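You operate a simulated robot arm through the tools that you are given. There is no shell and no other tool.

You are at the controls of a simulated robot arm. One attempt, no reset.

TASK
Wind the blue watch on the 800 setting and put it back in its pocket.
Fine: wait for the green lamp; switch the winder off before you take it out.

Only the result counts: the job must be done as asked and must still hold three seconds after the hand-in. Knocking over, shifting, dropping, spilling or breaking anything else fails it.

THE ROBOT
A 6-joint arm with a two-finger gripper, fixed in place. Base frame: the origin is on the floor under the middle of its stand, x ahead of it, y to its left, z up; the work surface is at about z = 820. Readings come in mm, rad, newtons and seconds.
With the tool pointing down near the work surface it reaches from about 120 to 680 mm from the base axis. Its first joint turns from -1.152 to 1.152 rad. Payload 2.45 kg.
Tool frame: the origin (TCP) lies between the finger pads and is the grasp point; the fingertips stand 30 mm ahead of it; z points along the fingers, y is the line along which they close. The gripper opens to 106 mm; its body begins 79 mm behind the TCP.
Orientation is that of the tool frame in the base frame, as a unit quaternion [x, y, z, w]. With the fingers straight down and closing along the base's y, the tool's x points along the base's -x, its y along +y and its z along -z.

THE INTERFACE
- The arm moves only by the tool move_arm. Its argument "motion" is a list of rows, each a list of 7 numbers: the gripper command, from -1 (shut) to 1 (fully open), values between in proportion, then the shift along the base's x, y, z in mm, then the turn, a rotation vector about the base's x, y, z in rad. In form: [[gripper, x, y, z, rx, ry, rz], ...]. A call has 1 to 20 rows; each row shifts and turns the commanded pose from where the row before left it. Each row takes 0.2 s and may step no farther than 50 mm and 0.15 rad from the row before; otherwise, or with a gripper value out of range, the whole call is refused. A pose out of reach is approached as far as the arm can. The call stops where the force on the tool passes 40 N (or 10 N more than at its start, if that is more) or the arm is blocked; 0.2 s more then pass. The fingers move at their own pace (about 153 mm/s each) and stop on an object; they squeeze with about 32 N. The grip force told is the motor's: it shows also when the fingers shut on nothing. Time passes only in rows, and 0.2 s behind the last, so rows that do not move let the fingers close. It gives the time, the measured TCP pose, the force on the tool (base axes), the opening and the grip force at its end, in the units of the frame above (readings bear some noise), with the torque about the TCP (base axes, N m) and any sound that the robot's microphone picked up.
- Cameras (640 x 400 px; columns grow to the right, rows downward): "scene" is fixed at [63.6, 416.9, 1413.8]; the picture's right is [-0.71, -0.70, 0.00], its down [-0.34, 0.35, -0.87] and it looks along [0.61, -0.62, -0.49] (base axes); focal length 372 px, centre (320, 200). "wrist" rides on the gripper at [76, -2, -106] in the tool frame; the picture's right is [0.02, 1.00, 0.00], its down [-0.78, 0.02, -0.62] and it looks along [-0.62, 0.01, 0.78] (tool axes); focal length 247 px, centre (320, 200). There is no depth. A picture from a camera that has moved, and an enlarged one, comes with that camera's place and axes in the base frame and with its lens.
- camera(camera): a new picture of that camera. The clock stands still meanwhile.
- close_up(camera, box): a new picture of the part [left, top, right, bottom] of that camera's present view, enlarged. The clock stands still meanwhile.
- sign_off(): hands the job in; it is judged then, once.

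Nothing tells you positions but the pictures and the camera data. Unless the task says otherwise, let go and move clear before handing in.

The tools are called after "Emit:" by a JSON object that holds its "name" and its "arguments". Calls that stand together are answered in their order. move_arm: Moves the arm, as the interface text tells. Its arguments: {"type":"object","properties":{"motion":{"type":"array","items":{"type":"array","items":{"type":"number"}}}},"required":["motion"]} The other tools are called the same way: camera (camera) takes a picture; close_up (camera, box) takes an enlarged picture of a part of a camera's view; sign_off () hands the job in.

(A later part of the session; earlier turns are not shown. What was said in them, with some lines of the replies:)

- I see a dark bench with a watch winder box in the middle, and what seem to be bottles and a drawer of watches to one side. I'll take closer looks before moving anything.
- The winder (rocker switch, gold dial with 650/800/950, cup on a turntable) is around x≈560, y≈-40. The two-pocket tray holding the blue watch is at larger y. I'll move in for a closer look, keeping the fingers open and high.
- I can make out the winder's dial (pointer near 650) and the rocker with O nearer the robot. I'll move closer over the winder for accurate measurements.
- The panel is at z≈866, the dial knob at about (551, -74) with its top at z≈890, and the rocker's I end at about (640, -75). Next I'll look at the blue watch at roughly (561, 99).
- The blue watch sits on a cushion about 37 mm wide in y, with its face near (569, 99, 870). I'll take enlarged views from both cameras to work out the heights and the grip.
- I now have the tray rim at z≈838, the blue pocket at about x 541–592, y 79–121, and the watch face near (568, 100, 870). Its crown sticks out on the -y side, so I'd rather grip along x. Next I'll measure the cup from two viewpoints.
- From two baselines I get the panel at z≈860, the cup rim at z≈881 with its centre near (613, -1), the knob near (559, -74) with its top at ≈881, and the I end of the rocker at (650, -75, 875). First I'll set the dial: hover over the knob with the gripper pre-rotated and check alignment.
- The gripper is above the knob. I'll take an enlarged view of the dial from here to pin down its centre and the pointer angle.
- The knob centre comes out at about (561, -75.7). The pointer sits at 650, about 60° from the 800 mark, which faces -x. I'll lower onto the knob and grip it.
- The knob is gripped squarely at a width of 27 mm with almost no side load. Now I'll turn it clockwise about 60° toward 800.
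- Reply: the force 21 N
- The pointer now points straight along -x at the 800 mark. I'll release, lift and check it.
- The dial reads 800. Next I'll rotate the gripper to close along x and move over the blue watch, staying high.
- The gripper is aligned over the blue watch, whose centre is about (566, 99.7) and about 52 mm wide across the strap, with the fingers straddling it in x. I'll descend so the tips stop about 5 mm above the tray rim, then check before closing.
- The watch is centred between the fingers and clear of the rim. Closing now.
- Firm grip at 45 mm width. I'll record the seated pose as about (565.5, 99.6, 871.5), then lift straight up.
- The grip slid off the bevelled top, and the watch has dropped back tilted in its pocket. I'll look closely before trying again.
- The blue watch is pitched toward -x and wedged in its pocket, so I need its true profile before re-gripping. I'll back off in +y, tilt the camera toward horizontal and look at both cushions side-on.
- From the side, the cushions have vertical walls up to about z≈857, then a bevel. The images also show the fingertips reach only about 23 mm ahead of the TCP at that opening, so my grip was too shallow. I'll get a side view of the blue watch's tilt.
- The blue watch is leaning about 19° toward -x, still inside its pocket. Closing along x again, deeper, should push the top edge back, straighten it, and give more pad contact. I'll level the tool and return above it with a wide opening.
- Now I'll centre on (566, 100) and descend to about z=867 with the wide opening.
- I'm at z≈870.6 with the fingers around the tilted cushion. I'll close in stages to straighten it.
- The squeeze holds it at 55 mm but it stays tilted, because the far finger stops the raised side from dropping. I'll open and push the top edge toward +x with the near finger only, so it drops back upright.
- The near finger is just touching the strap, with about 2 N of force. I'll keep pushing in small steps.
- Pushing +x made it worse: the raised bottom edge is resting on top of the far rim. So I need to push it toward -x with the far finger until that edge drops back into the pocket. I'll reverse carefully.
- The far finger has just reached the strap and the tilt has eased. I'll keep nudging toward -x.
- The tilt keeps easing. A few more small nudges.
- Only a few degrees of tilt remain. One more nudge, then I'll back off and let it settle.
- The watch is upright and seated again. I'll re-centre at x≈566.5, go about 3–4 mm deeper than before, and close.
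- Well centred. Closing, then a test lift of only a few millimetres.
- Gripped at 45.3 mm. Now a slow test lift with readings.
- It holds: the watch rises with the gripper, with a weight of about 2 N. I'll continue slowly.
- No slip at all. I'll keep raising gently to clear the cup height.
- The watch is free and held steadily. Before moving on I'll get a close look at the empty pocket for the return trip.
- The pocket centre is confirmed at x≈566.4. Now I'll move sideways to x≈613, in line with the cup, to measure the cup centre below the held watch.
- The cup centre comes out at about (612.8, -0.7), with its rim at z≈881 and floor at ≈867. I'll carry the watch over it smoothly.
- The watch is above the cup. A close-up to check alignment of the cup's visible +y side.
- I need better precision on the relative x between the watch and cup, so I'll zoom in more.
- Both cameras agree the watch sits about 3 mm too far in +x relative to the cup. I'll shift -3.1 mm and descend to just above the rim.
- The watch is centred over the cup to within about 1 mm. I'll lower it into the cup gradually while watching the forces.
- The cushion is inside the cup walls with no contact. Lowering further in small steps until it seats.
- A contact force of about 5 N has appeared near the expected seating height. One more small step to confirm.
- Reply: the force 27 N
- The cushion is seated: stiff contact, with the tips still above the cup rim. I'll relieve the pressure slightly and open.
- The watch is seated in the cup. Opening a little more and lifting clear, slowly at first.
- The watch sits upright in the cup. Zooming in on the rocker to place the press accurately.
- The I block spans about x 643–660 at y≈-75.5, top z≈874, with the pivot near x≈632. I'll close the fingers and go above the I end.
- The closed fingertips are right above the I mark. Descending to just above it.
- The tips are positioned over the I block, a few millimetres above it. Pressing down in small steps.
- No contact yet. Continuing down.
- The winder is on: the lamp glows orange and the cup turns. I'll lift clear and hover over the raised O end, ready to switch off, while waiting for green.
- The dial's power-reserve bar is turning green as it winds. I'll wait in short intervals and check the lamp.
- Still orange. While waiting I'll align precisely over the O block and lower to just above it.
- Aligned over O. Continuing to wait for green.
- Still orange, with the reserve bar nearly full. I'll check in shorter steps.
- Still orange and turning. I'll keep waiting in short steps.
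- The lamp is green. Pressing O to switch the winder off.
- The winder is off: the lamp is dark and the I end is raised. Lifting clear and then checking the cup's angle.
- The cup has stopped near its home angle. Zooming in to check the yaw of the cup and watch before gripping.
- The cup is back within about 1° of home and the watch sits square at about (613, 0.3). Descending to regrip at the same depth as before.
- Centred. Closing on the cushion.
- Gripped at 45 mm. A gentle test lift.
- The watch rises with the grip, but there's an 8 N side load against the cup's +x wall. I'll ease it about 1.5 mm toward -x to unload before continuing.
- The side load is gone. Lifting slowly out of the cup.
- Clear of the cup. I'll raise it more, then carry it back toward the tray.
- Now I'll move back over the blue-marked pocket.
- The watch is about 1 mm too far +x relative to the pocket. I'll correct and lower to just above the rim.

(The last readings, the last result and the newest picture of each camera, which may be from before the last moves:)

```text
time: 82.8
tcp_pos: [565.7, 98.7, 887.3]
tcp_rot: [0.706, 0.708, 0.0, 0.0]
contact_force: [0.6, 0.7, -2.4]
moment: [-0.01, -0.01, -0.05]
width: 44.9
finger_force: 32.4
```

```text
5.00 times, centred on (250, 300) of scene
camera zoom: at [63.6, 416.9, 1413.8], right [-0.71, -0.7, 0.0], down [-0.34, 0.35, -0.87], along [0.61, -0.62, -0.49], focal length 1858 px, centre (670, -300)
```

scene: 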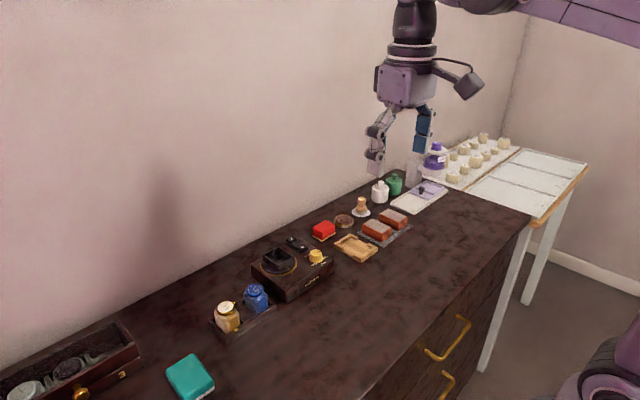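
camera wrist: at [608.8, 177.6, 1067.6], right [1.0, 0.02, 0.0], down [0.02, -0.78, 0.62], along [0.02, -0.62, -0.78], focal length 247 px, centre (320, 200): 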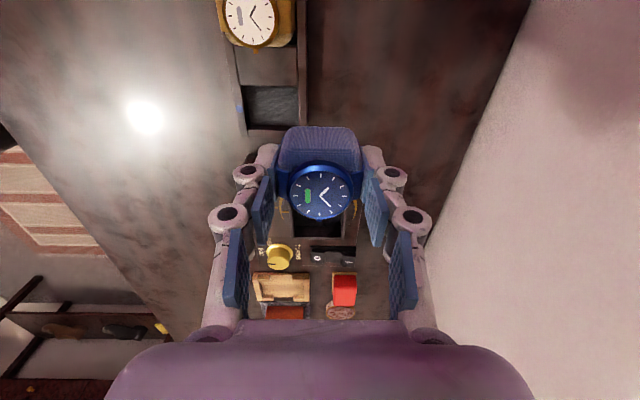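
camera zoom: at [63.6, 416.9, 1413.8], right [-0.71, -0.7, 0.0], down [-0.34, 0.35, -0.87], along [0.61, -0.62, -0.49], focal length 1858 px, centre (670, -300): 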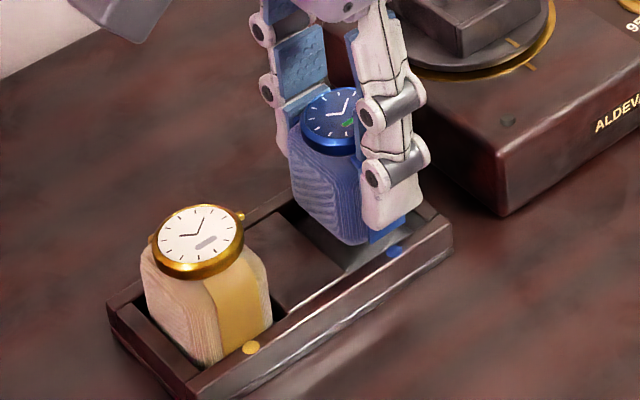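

Aligned within half a millimetre. Lowering into the pocket gently.

Emit:
{"name": "move_arm", "arguments": {"motion": [[-1, 0, 0, -3, 0, 0, 0], [-1, 0, 0, -3, 0, 0, 0], [-1, 0, 0, -3, 0, 0, 0], [-1, 0, 0, -3, 0, 0, 0], [-1, 0, 0, 0, 0, 0, 0]]}}

Emit:
{"name": "close_up", "arguments": {"camera": "wrist", "box": [250, 70, 390, 190]}}

Emit:
{"name": "close_up", "arguments": {"camera": "scene", "box": [210, 260, 290, 340]}}

```text
time: 84.0
tcp_pos: [565.4, 98.6, 875.4]
tcp_rot: [0.706, 0.708, 0.0, 0.001]
contact_force: [0.0, -0.2, -1.4]
moment: [-0.01, 0.0, 0.0]
width: 44.8
finger_force: 31.9
```

```text
3.33 times, centred on (320, 130) of wrist
camera zoom: at [565.2, 176.2, 981.8], right [1.0, 0.02, 0.0], down [0.02, -0.78, 0.62], along [0.02, -0.62, -0.78], focal length 823 px, centre (320, 433)
```

zoom: 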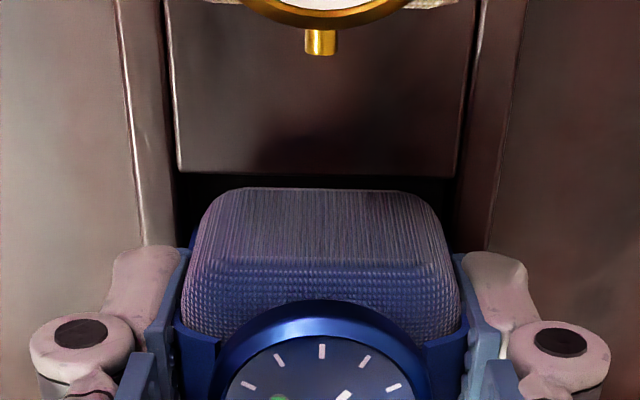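

```text
5.00 times, centred on (250, 300) of scene
camera zoom: at [63.6, 416.9, 1413.8], right [-0.71, -0.7, 0.0], down [-0.34, 0.35, -0.87], along [0.61, -0.62, -0.49], focal length 1858 px, centre (670, -300)
```

zoom: 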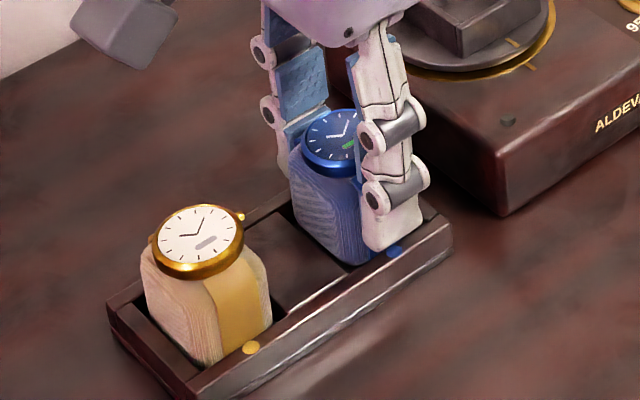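

Inside the walls with no contact. Continuing to seat it.

Emit:
{"name": "move_arm", "arguments": {"motion": [[-1, 0, 0, -2, 0, 0, 0], [-1, 0, 0, -2, 0, 0, 0], [-1, 0, 0, -1.5, 0, 0, 0], [-1, 0, 0, 0, 0, 0, 0]]}}

```text
time: 85.0
tcp_pos: [564.5, 97.7, 872.9]
tcp_rot: [0.706, 0.709, 0.001, 0.0]
contact_force: [2.9, 4.1, 29.2]
moment: [-0.03, -0.03, -0.06]
width: 45.2
finger_force: 31.9
```

Contact came about 4 mm earlier than expected, so it may be catching on something. Checking with the cameras.

Emit:
{"name": "close_up", "arguments": {"camera": "wrist", "box": [250, 70, 390, 210]}}

Emit:
{"name": "close_up", "arguments": {"camera": "scene", "box": [215, 260, 295, 340]}}

Emit:
{"name": "close_up", "arguments": {"camera": "scene", "box": [240, 280, 290, 330]}}

```text
2.86 times, centred on (320, 140) of wrist
camera zoom: at [565.0, 175.1, 978.0], right [1.0, 0.02, 0.0], down [0.02, -0.78, 0.62], along [0.02, -0.62, -0.78], focal length 706 px, centre (320, 371)
```

zoom: 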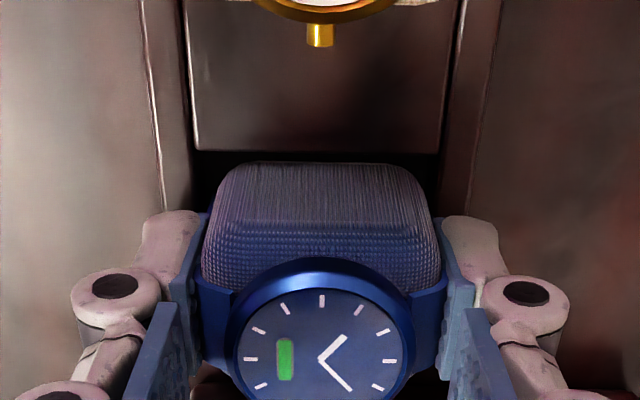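

```text
5.00 times, centred on (255, 300) of scene
camera zoom: at [63.1, 416.9, 1413.8], right [-0.71, -0.7, 0.0], down [-0.34, 0.35, -0.87], along [0.61, -0.62, -0.49], focal length 1858 px, centre (645, -300)
```

zoom: 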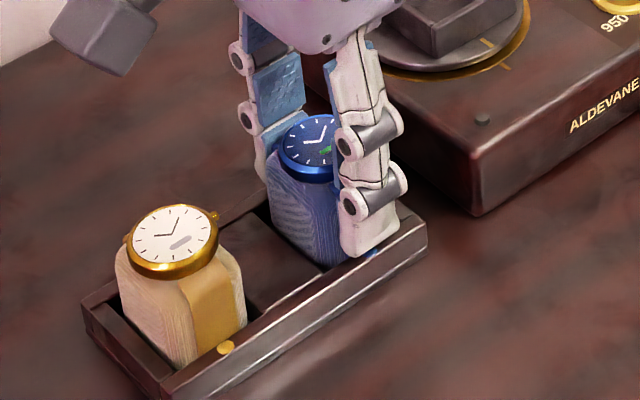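

```text
8.00 times, centred on (265, 305) of scene
camera zoom: at [63.1, 416.9, 1413.8], right [-0.71, -0.7, 0.0], down [-0.34, 0.35, -0.87], along [0.61, -0.62, -0.49], focal length 2973 px, centre (760, -640)
```

zoom: 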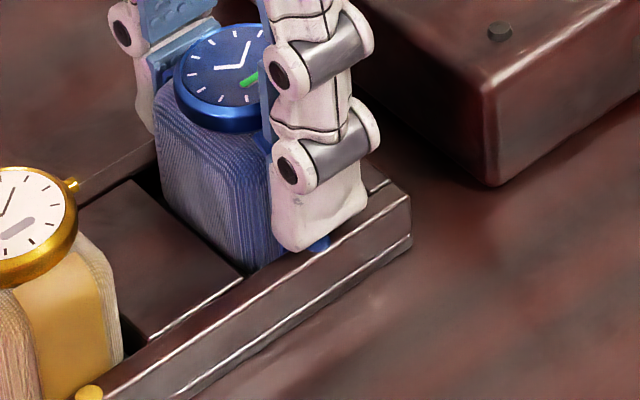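

Comparing views, I regripped the watch about 4 mm higher in the cup, so contact at this height matches the watch being fully seated in the pocket. I'll relieve the pressure and open.

Emit:
{"name": "move_arm", "arguments": {"motion": [[-1, 0, 0, 1.0, 0, 0, 0], [-1, 0, 0, 0, 0, 0, 0]]}}

Emit:
{"name": "close_up", "arguments": {"camera": "wrist", "box": [250, 70, 390, 210]}}

```text
time: 85.6
tcp_pos: [565.9, 98.2, 872.8]
tcp_rot: [0.706, 0.708, 0.001, 0.001]
contact_force: [9.0, 3.8, 24.4]
moment: [0.11, -0.18, -0.01]
width: 45.4
finger_force: 32.1
```

```text
2.86 times, centred on (320, 140) of wrist
camera zoom: at [564.9, 175.2, 977.8], right [1.0, 0.02, 0.0], down [0.02, -0.78, 0.62], along [0.02, -0.62, -0.78], focal length 706 px, centre (320, 371)
```

zoom: 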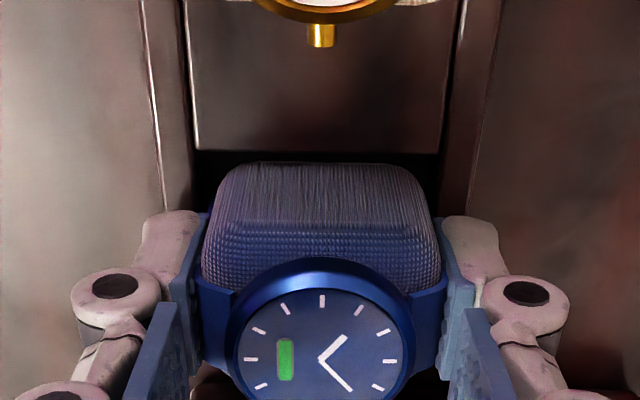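

There's still about 24 N vertical and 9 N sideways from the -x wall. Easing up another 2 mm and shifting slightly +x.

Emit:
{"name": "move_arm", "arguments": {"motion": [[-1, 0.6, 0, 1.0, 0, 0, 0], [-1, 0.4, 0, 1.0, 0, 0, 0], [-1, 0, 0, 0, 0, 0, 0]]}}

Emit:
{"name": "close_up", "arguments": {"camera": "wrist", "box": [250, 70, 390, 210]}}

Emit:
{"name": "close_up", "arguments": {"camera": "scene", "box": [215, 260, 295, 340]}}

```text
time: 86.4
tcp_pos: [566.7, 98.0, 873.8]
tcp_rot: [0.707, 0.707, 0.0, -0.001]
contact_force: [-2.3, 2.2, -2.2]
moment: [0.1, 0.06, -0.06]
width: 44.9
finger_force: 31.9
```

```text
2.86 times, centred on (320, 140) of wrist
camera zoom: at [565.1, 175.2, 979.4], right [1.0, 0.02, 0.0], down [0.02, -0.78, 0.62], along [0.01, -0.62, -0.78], focal length 706 px, centre (320, 371)
```

zoom: 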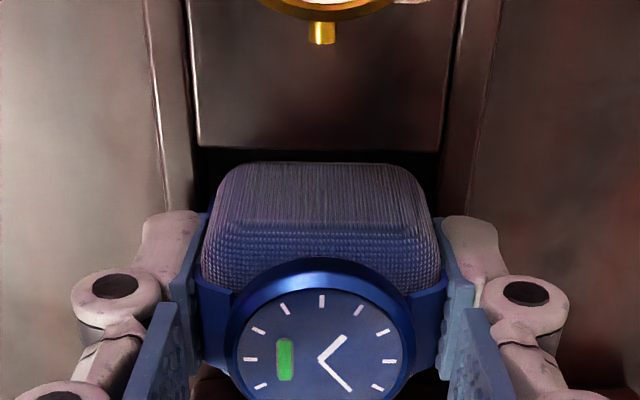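

```text
5.00 times, centred on (255, 300) of scene
camera zoom: at [63.6, 417.0, 1413.8], right [-0.71, -0.7, 0.0], down [-0.34, 0.35, -0.87], along [0.61, -0.62, -0.49], focal length 1858 px, centre (645, -300)
```

zoom: 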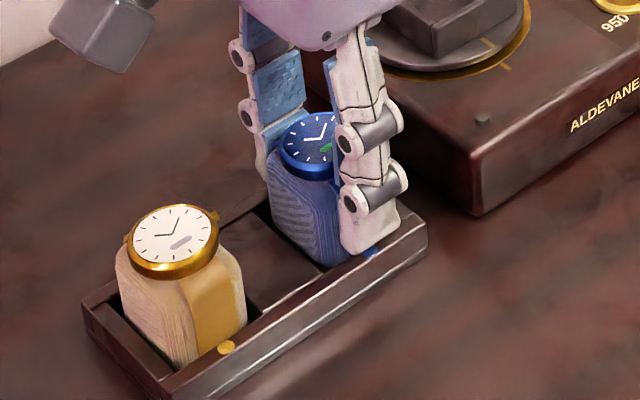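

It's hanging free again, about 1 mm up. I'll lower in 1 mm steps with the corrected x to confirm the seat.

Emit:
{"name": "move_arm", "arguments": {"motion": [[-1, 0, 0, -1.0, 0, 0, 0], [-1, 0, 0, 0, 0, 0, 0]]}}

Emit:
{"name": "move_arm", "arguments": {"motion": [[-1, 0, 0, -0.7, 0, 0, 0], [-1, 0, 0, 0, 0, 0, 0]]}}

```text
time: 87.0
tcp_pos: [565.4, 98.3, 872.5]
tcp_rot: [0.707, 0.708, -0.001, 0.0]
contact_force: [0.1, 0.0, -1.9]
moment: [-0.01, -0.03, 0.01]
width: 45.1
finger_force: 31.9
```

```text
time: 87.6
tcp_pos: [566.4, 98.9, 872.3]
tcp_rot: [0.706, 0.708, 0.001, 0.0]
contact_force: [0.0, -0.2, -0.8]
moment: [-0.03, 0.0, 0.03]
width: 45.0
finger_force: 32.2
```

Emit:
{"name": "move_arm", "arguments": {"motion": [[-1, 0, 0, -0.7, 0, 0, 0], [-1, 0, 0, 0, 0, 0, 0]]}}

Emit:
{"name": "move_arm", "arguments": {"motion": [[-1, 0, 0, -0.6, 0, 0, 0], [-1, 0, 0, 0, 0, 0, 0]]}}

Emit:
{"name": "close_up", "arguments": {"camera": "wrist", "box": [250, 70, 390, 210]}}

```text
time: 88.2
tcp_pos: [566.1, 98.1, 872.5]
tcp_rot: [0.707, 0.708, 0.0, 0.001]
contact_force: [2.1, 1.0, 24.9]
moment: [-0.04, 0.01, 0.01]
width: 44.8
finger_force: 32.1
```

```text
time: 88.7
tcp_pos: [564.4, 98.2, 872.0]
tcp_rot: [0.706, 0.709, 0.001, 0.0]
contact_force: [-2.3, -0.3, 6.5]
moment: [-0.02, -0.02, -0.03]
width: 44.7
finger_force: 31.6
stopped in row 2: the force on the tool passed its limit at 42 N (the readings are from after the stop); the commanded pose is now the measured one
```

```text
2.86 times, centred on (320, 140) of wrist
camera zoom: at [565.1, 175.8, 977.8], right [1.0, 0.02, 0.0], down [0.02, -0.78, 0.62], along [0.02, -0.62, -0.78], focal length 706 px, centre (320, 371)
```

zoom: 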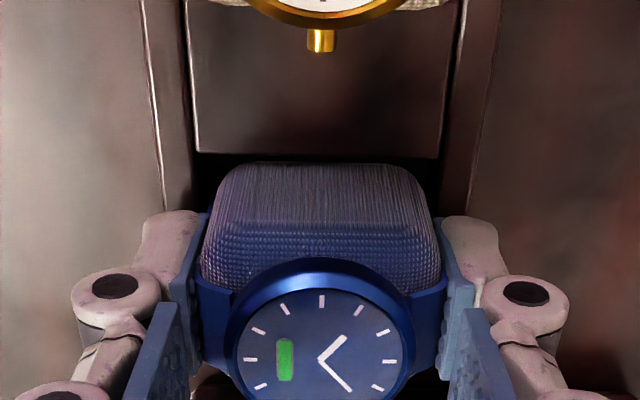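

Stiff, purely vertical contact confirms the watch is on the pocket floor. Now opening the fingers.

Emit:
{"name": "move_arm", "arguments": {"motion": [[-1, 0, 0, 0.2, 0, 0, 0], [0.1, 0, 0, 0, 0, 0, 0], [0.1, 0, 0, 0, 0, 0, 0], [0.1, 0, 0, 0, 0, 0, 0]]}}

Emit:
{"name": "close_up", "arguments": {"camera": "wrist", "box": [250, 70, 390, 210]}}

Emit:
{"name": "close_up", "arguments": {"camera": "scene", "box": [210, 260, 290, 340]}}

```text
time: 89.7
tcp_pos: [566.3, 99.4, 870.4]
tcp_rot: [0.707, 0.708, 0.0, -0.001]
contact_force: [0.0, -0.7, 0.2]
moment: [-0.01, 0.01, 0.01]
width: 58.4
finger_force: 0.1
```

```text
2.86 times, centred on (320, 140) of wrist
camera zoom: at [565.5, 175.7, 976.9], right [1.0, 0.02, 0.0], down [0.02, -0.78, 0.62], along [0.02, -0.62, -0.78], focal length 706 px, centre (320, 371)
```

zoom: 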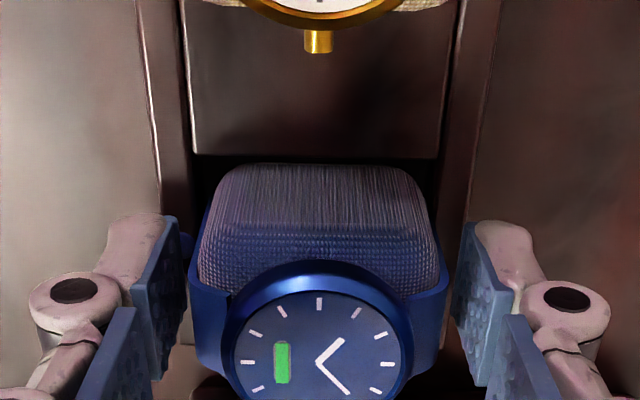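

```text
5.00 times, centred on (250, 300) of scene
camera zoom: at [63.6, 416.9, 1413.8], right [-0.71, -0.7, 0.0], down [-0.34, 0.35, -0.87], along [0.61, -0.62, -0.49], focal length 1858 px, centre (670, -300)
```

zoom: 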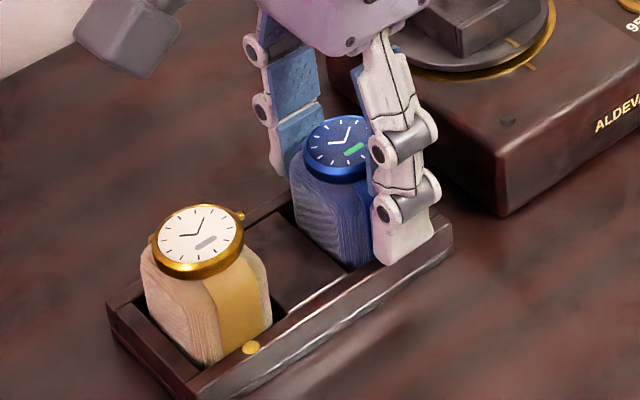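

Released and the watch stays upright. I'll open slightly more and lift straight away slowly.

Emit:
{"name": "move_arm", "arguments": {"motion": [[0.25, 0, 0, 0, 0, 0, 0], [0.25, 0, 0, 2, 0, 0, 0], [0.25, 0, 0, 4, 0, 0, 0], [0.25, 0, 0, 6, 0, 0, 0], [0.25, 0, 0, 8, 0, 0, 0], [0.25, 0, 0, 10, 0, 0, 0], [0.25, 0, 0, 12, 0, 0, 0], [0.25, 0, 0, 12, 0, 0, 0], [0.25, 0, 0, 14, 0, 0, 0], [0.25, 0, 0, 14, 0, 0, 0], [0.25, 0, 0, 14, 0, 0, 0], [0.25, 0, 0, 10, 0, 0, 0], [0.25, 0, 0, 0, 0, 0, 0]]}}

Emit:
{"name": "camera", "arguments": {"camera": "scene"}}

Emit:
{"name": "close_up", "arguments": {"camera": "scene", "box": [205, 270, 285, 350]}}

Emit:
{"name": "close_up", "arguments": {"camera": "wrist", "box": [250, 60, 390, 180]}}

```text
time: 92.5
tcp_pos: [566.2, 98.2, 978.0]
tcp_rot: [0.706, 0.708, 0.0, 0.0]
contact_force: [-0.2, -0.7, -0.6]
moment: [-0.04, 0.04, 0.02]
width: 66.2
finger_force: 0.1
```

```text
taken
```

scene: 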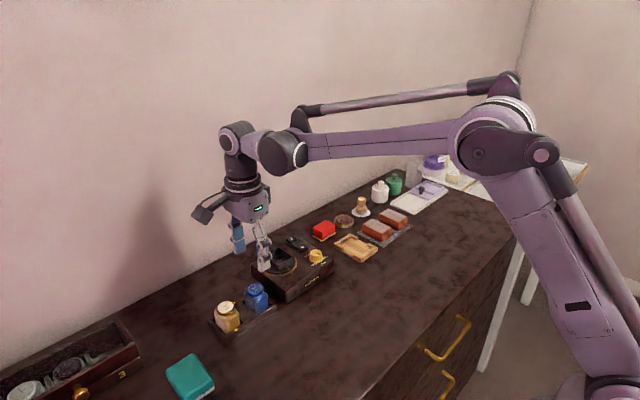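

```text
5.00 times, centred on (245, 310) of scene
camera zoom: at [63.6, 416.9, 1413.8], right [-0.71, -0.7, 0.0], down [-0.34, 0.35, -0.87], along [0.61, -0.62, -0.49], focal length 1858 px, centre (695, -350)
```

zoom: 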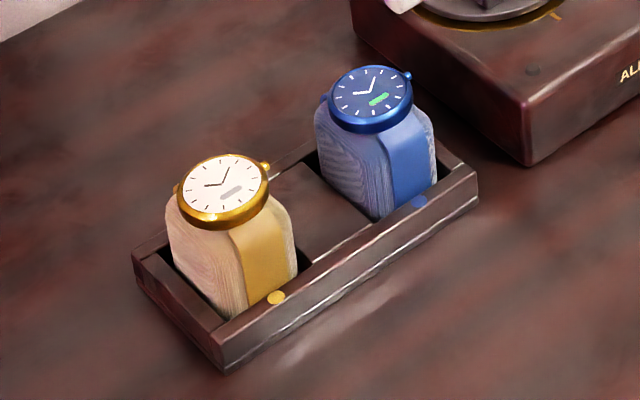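

```text
3.33 times, centred on (320, 120) of wrist
camera zoom: at [564.6, 175.5, 1083.5], right [1.0, 0.02, 0.0], down [0.02, -0.78, 0.62], along [0.02, -0.62, -0.78], focal length 823 px, centre (320, 467)
```

zoom: 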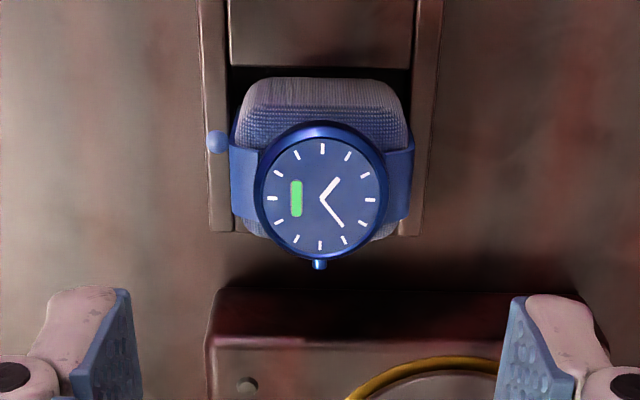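

The blue watch is back upright in its blue-marked pocket, with its reserve bar full green. The winder is off. I'll retreat clear and do a final check.

Emit:
{"name": "move_arm", "arguments": {"motion": [[0.25, 0, 0, 12, 0, 0, 0], [0.25, -5, 0, 15, 0, 0, 0], [0.25, -12, -3, 18, 0, 0, 0], [0.25, -15, -5, 18, 0, 0, 0], [0.25, -18, -6, 18, 0, 0, 0], [0.25, -18, -6, 15, 0, 0, 0], [0.25, -18, -6, 12, 0, 0, 0], [0.25, -15, -5, 8, 0, 0, 0], [0.25, -8, 0, 0, 0, 0, 0], [0.25, 0, 0, 0, 0, 0, 0]]}}

Emit:
{"name": "close_up", "arguments": {"camera": "scene", "box": [200, 210, 360, 340]}}

Emit:
{"name": "close_up", "arguments": {"camera": "scene", "box": [245, 225, 345, 305]}}

Emit:
{"name": "close_up", "arguments": {"camera": "scene", "box": [235, 275, 285, 325]}}

```text
time: 94.7
tcp_pos: [458.1, 66.5, 1094.3]
tcp_rot: [0.706, 0.708, 0.0, 0.0]
contact_force: [0.7, -0.7, -0.6]
moment: [0.03, -0.05, -0.02]
width: 66.0
finger_force: 0.0
```

```text
3.08 times, centred on (280, 275) of scene
camera zoom: at [63.6, 416.9, 1413.8], right [-0.71, -0.7, 0.0], down [-0.34, 0.35, -0.87], along [0.61, -0.62, -0.49], focal length 1144 px, centre (443, -31)
```

zoom: 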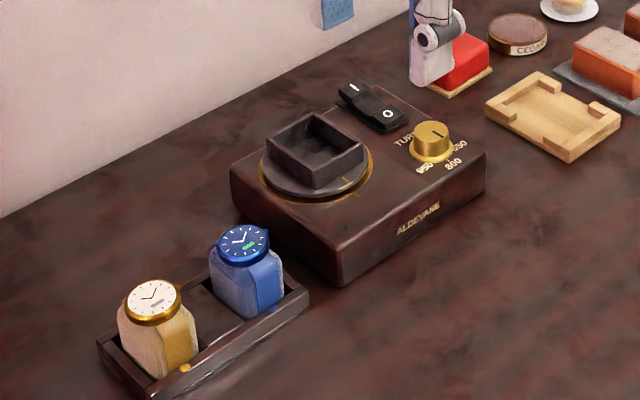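

```text
5.00 times, centred on (295, 265) of scene
camera zoom: at [63.6, 416.9, 1413.8], right [-0.71, -0.7, 0.0], down [-0.34, 0.35, -0.87], along [0.61, -0.62, -0.49], focal length 1858 px, centre (445, -125)
```

zoom: 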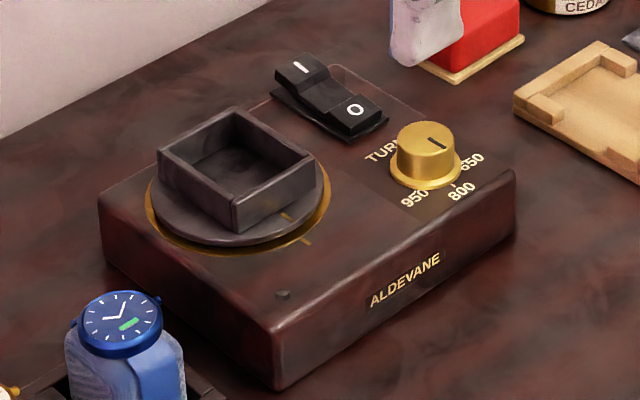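

```text
8.00 times, centred on (260, 300) of scene
camera zoom: at [63.6, 416.9, 1413.8], right [-0.71, -0.7, 0.0], down [-0.34, 0.35, -0.87], along [0.61, -0.62, -0.49], focal length 2973 px, centre (800, -600)
```

zoom: 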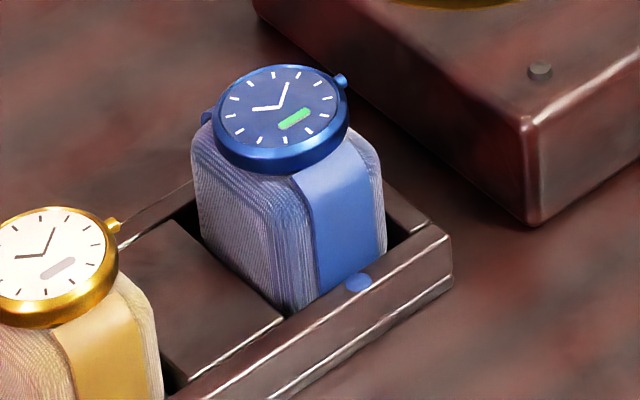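

Final check: the blue watch is fully wound (green bar) and seated level in its blue-marked pocket. The winder is off with the dial at 800, nothing else has moved, and the arm is clear. Handing in.

Emit:
{"name": "sign_off", "arguments": {}}

```text
The job is handed in.
```

The blue watch was wound on the 800 setting and is back in its blue-marked pocket. I handed the job in with the arm clear.

- **Winding:** I turned the dial from 650 to 800, put the watch in the cup and switched on. When the lamp went green, I switched off before taking the watch out. The green bar on its dial is full.
- **A slip on the way:** my first grip was too shallow. The watch slipped and came down tilted, with one edge on the pocket rim. I nudged it back upright with the fingers and regripped about 5 mm deeper. It held from then on.
- **Final state:** the watch sits level, about 1.5 mm off its starting spot, within the pocket's clearance. In the last pictures the winder, tray and gold watch look unmoved.
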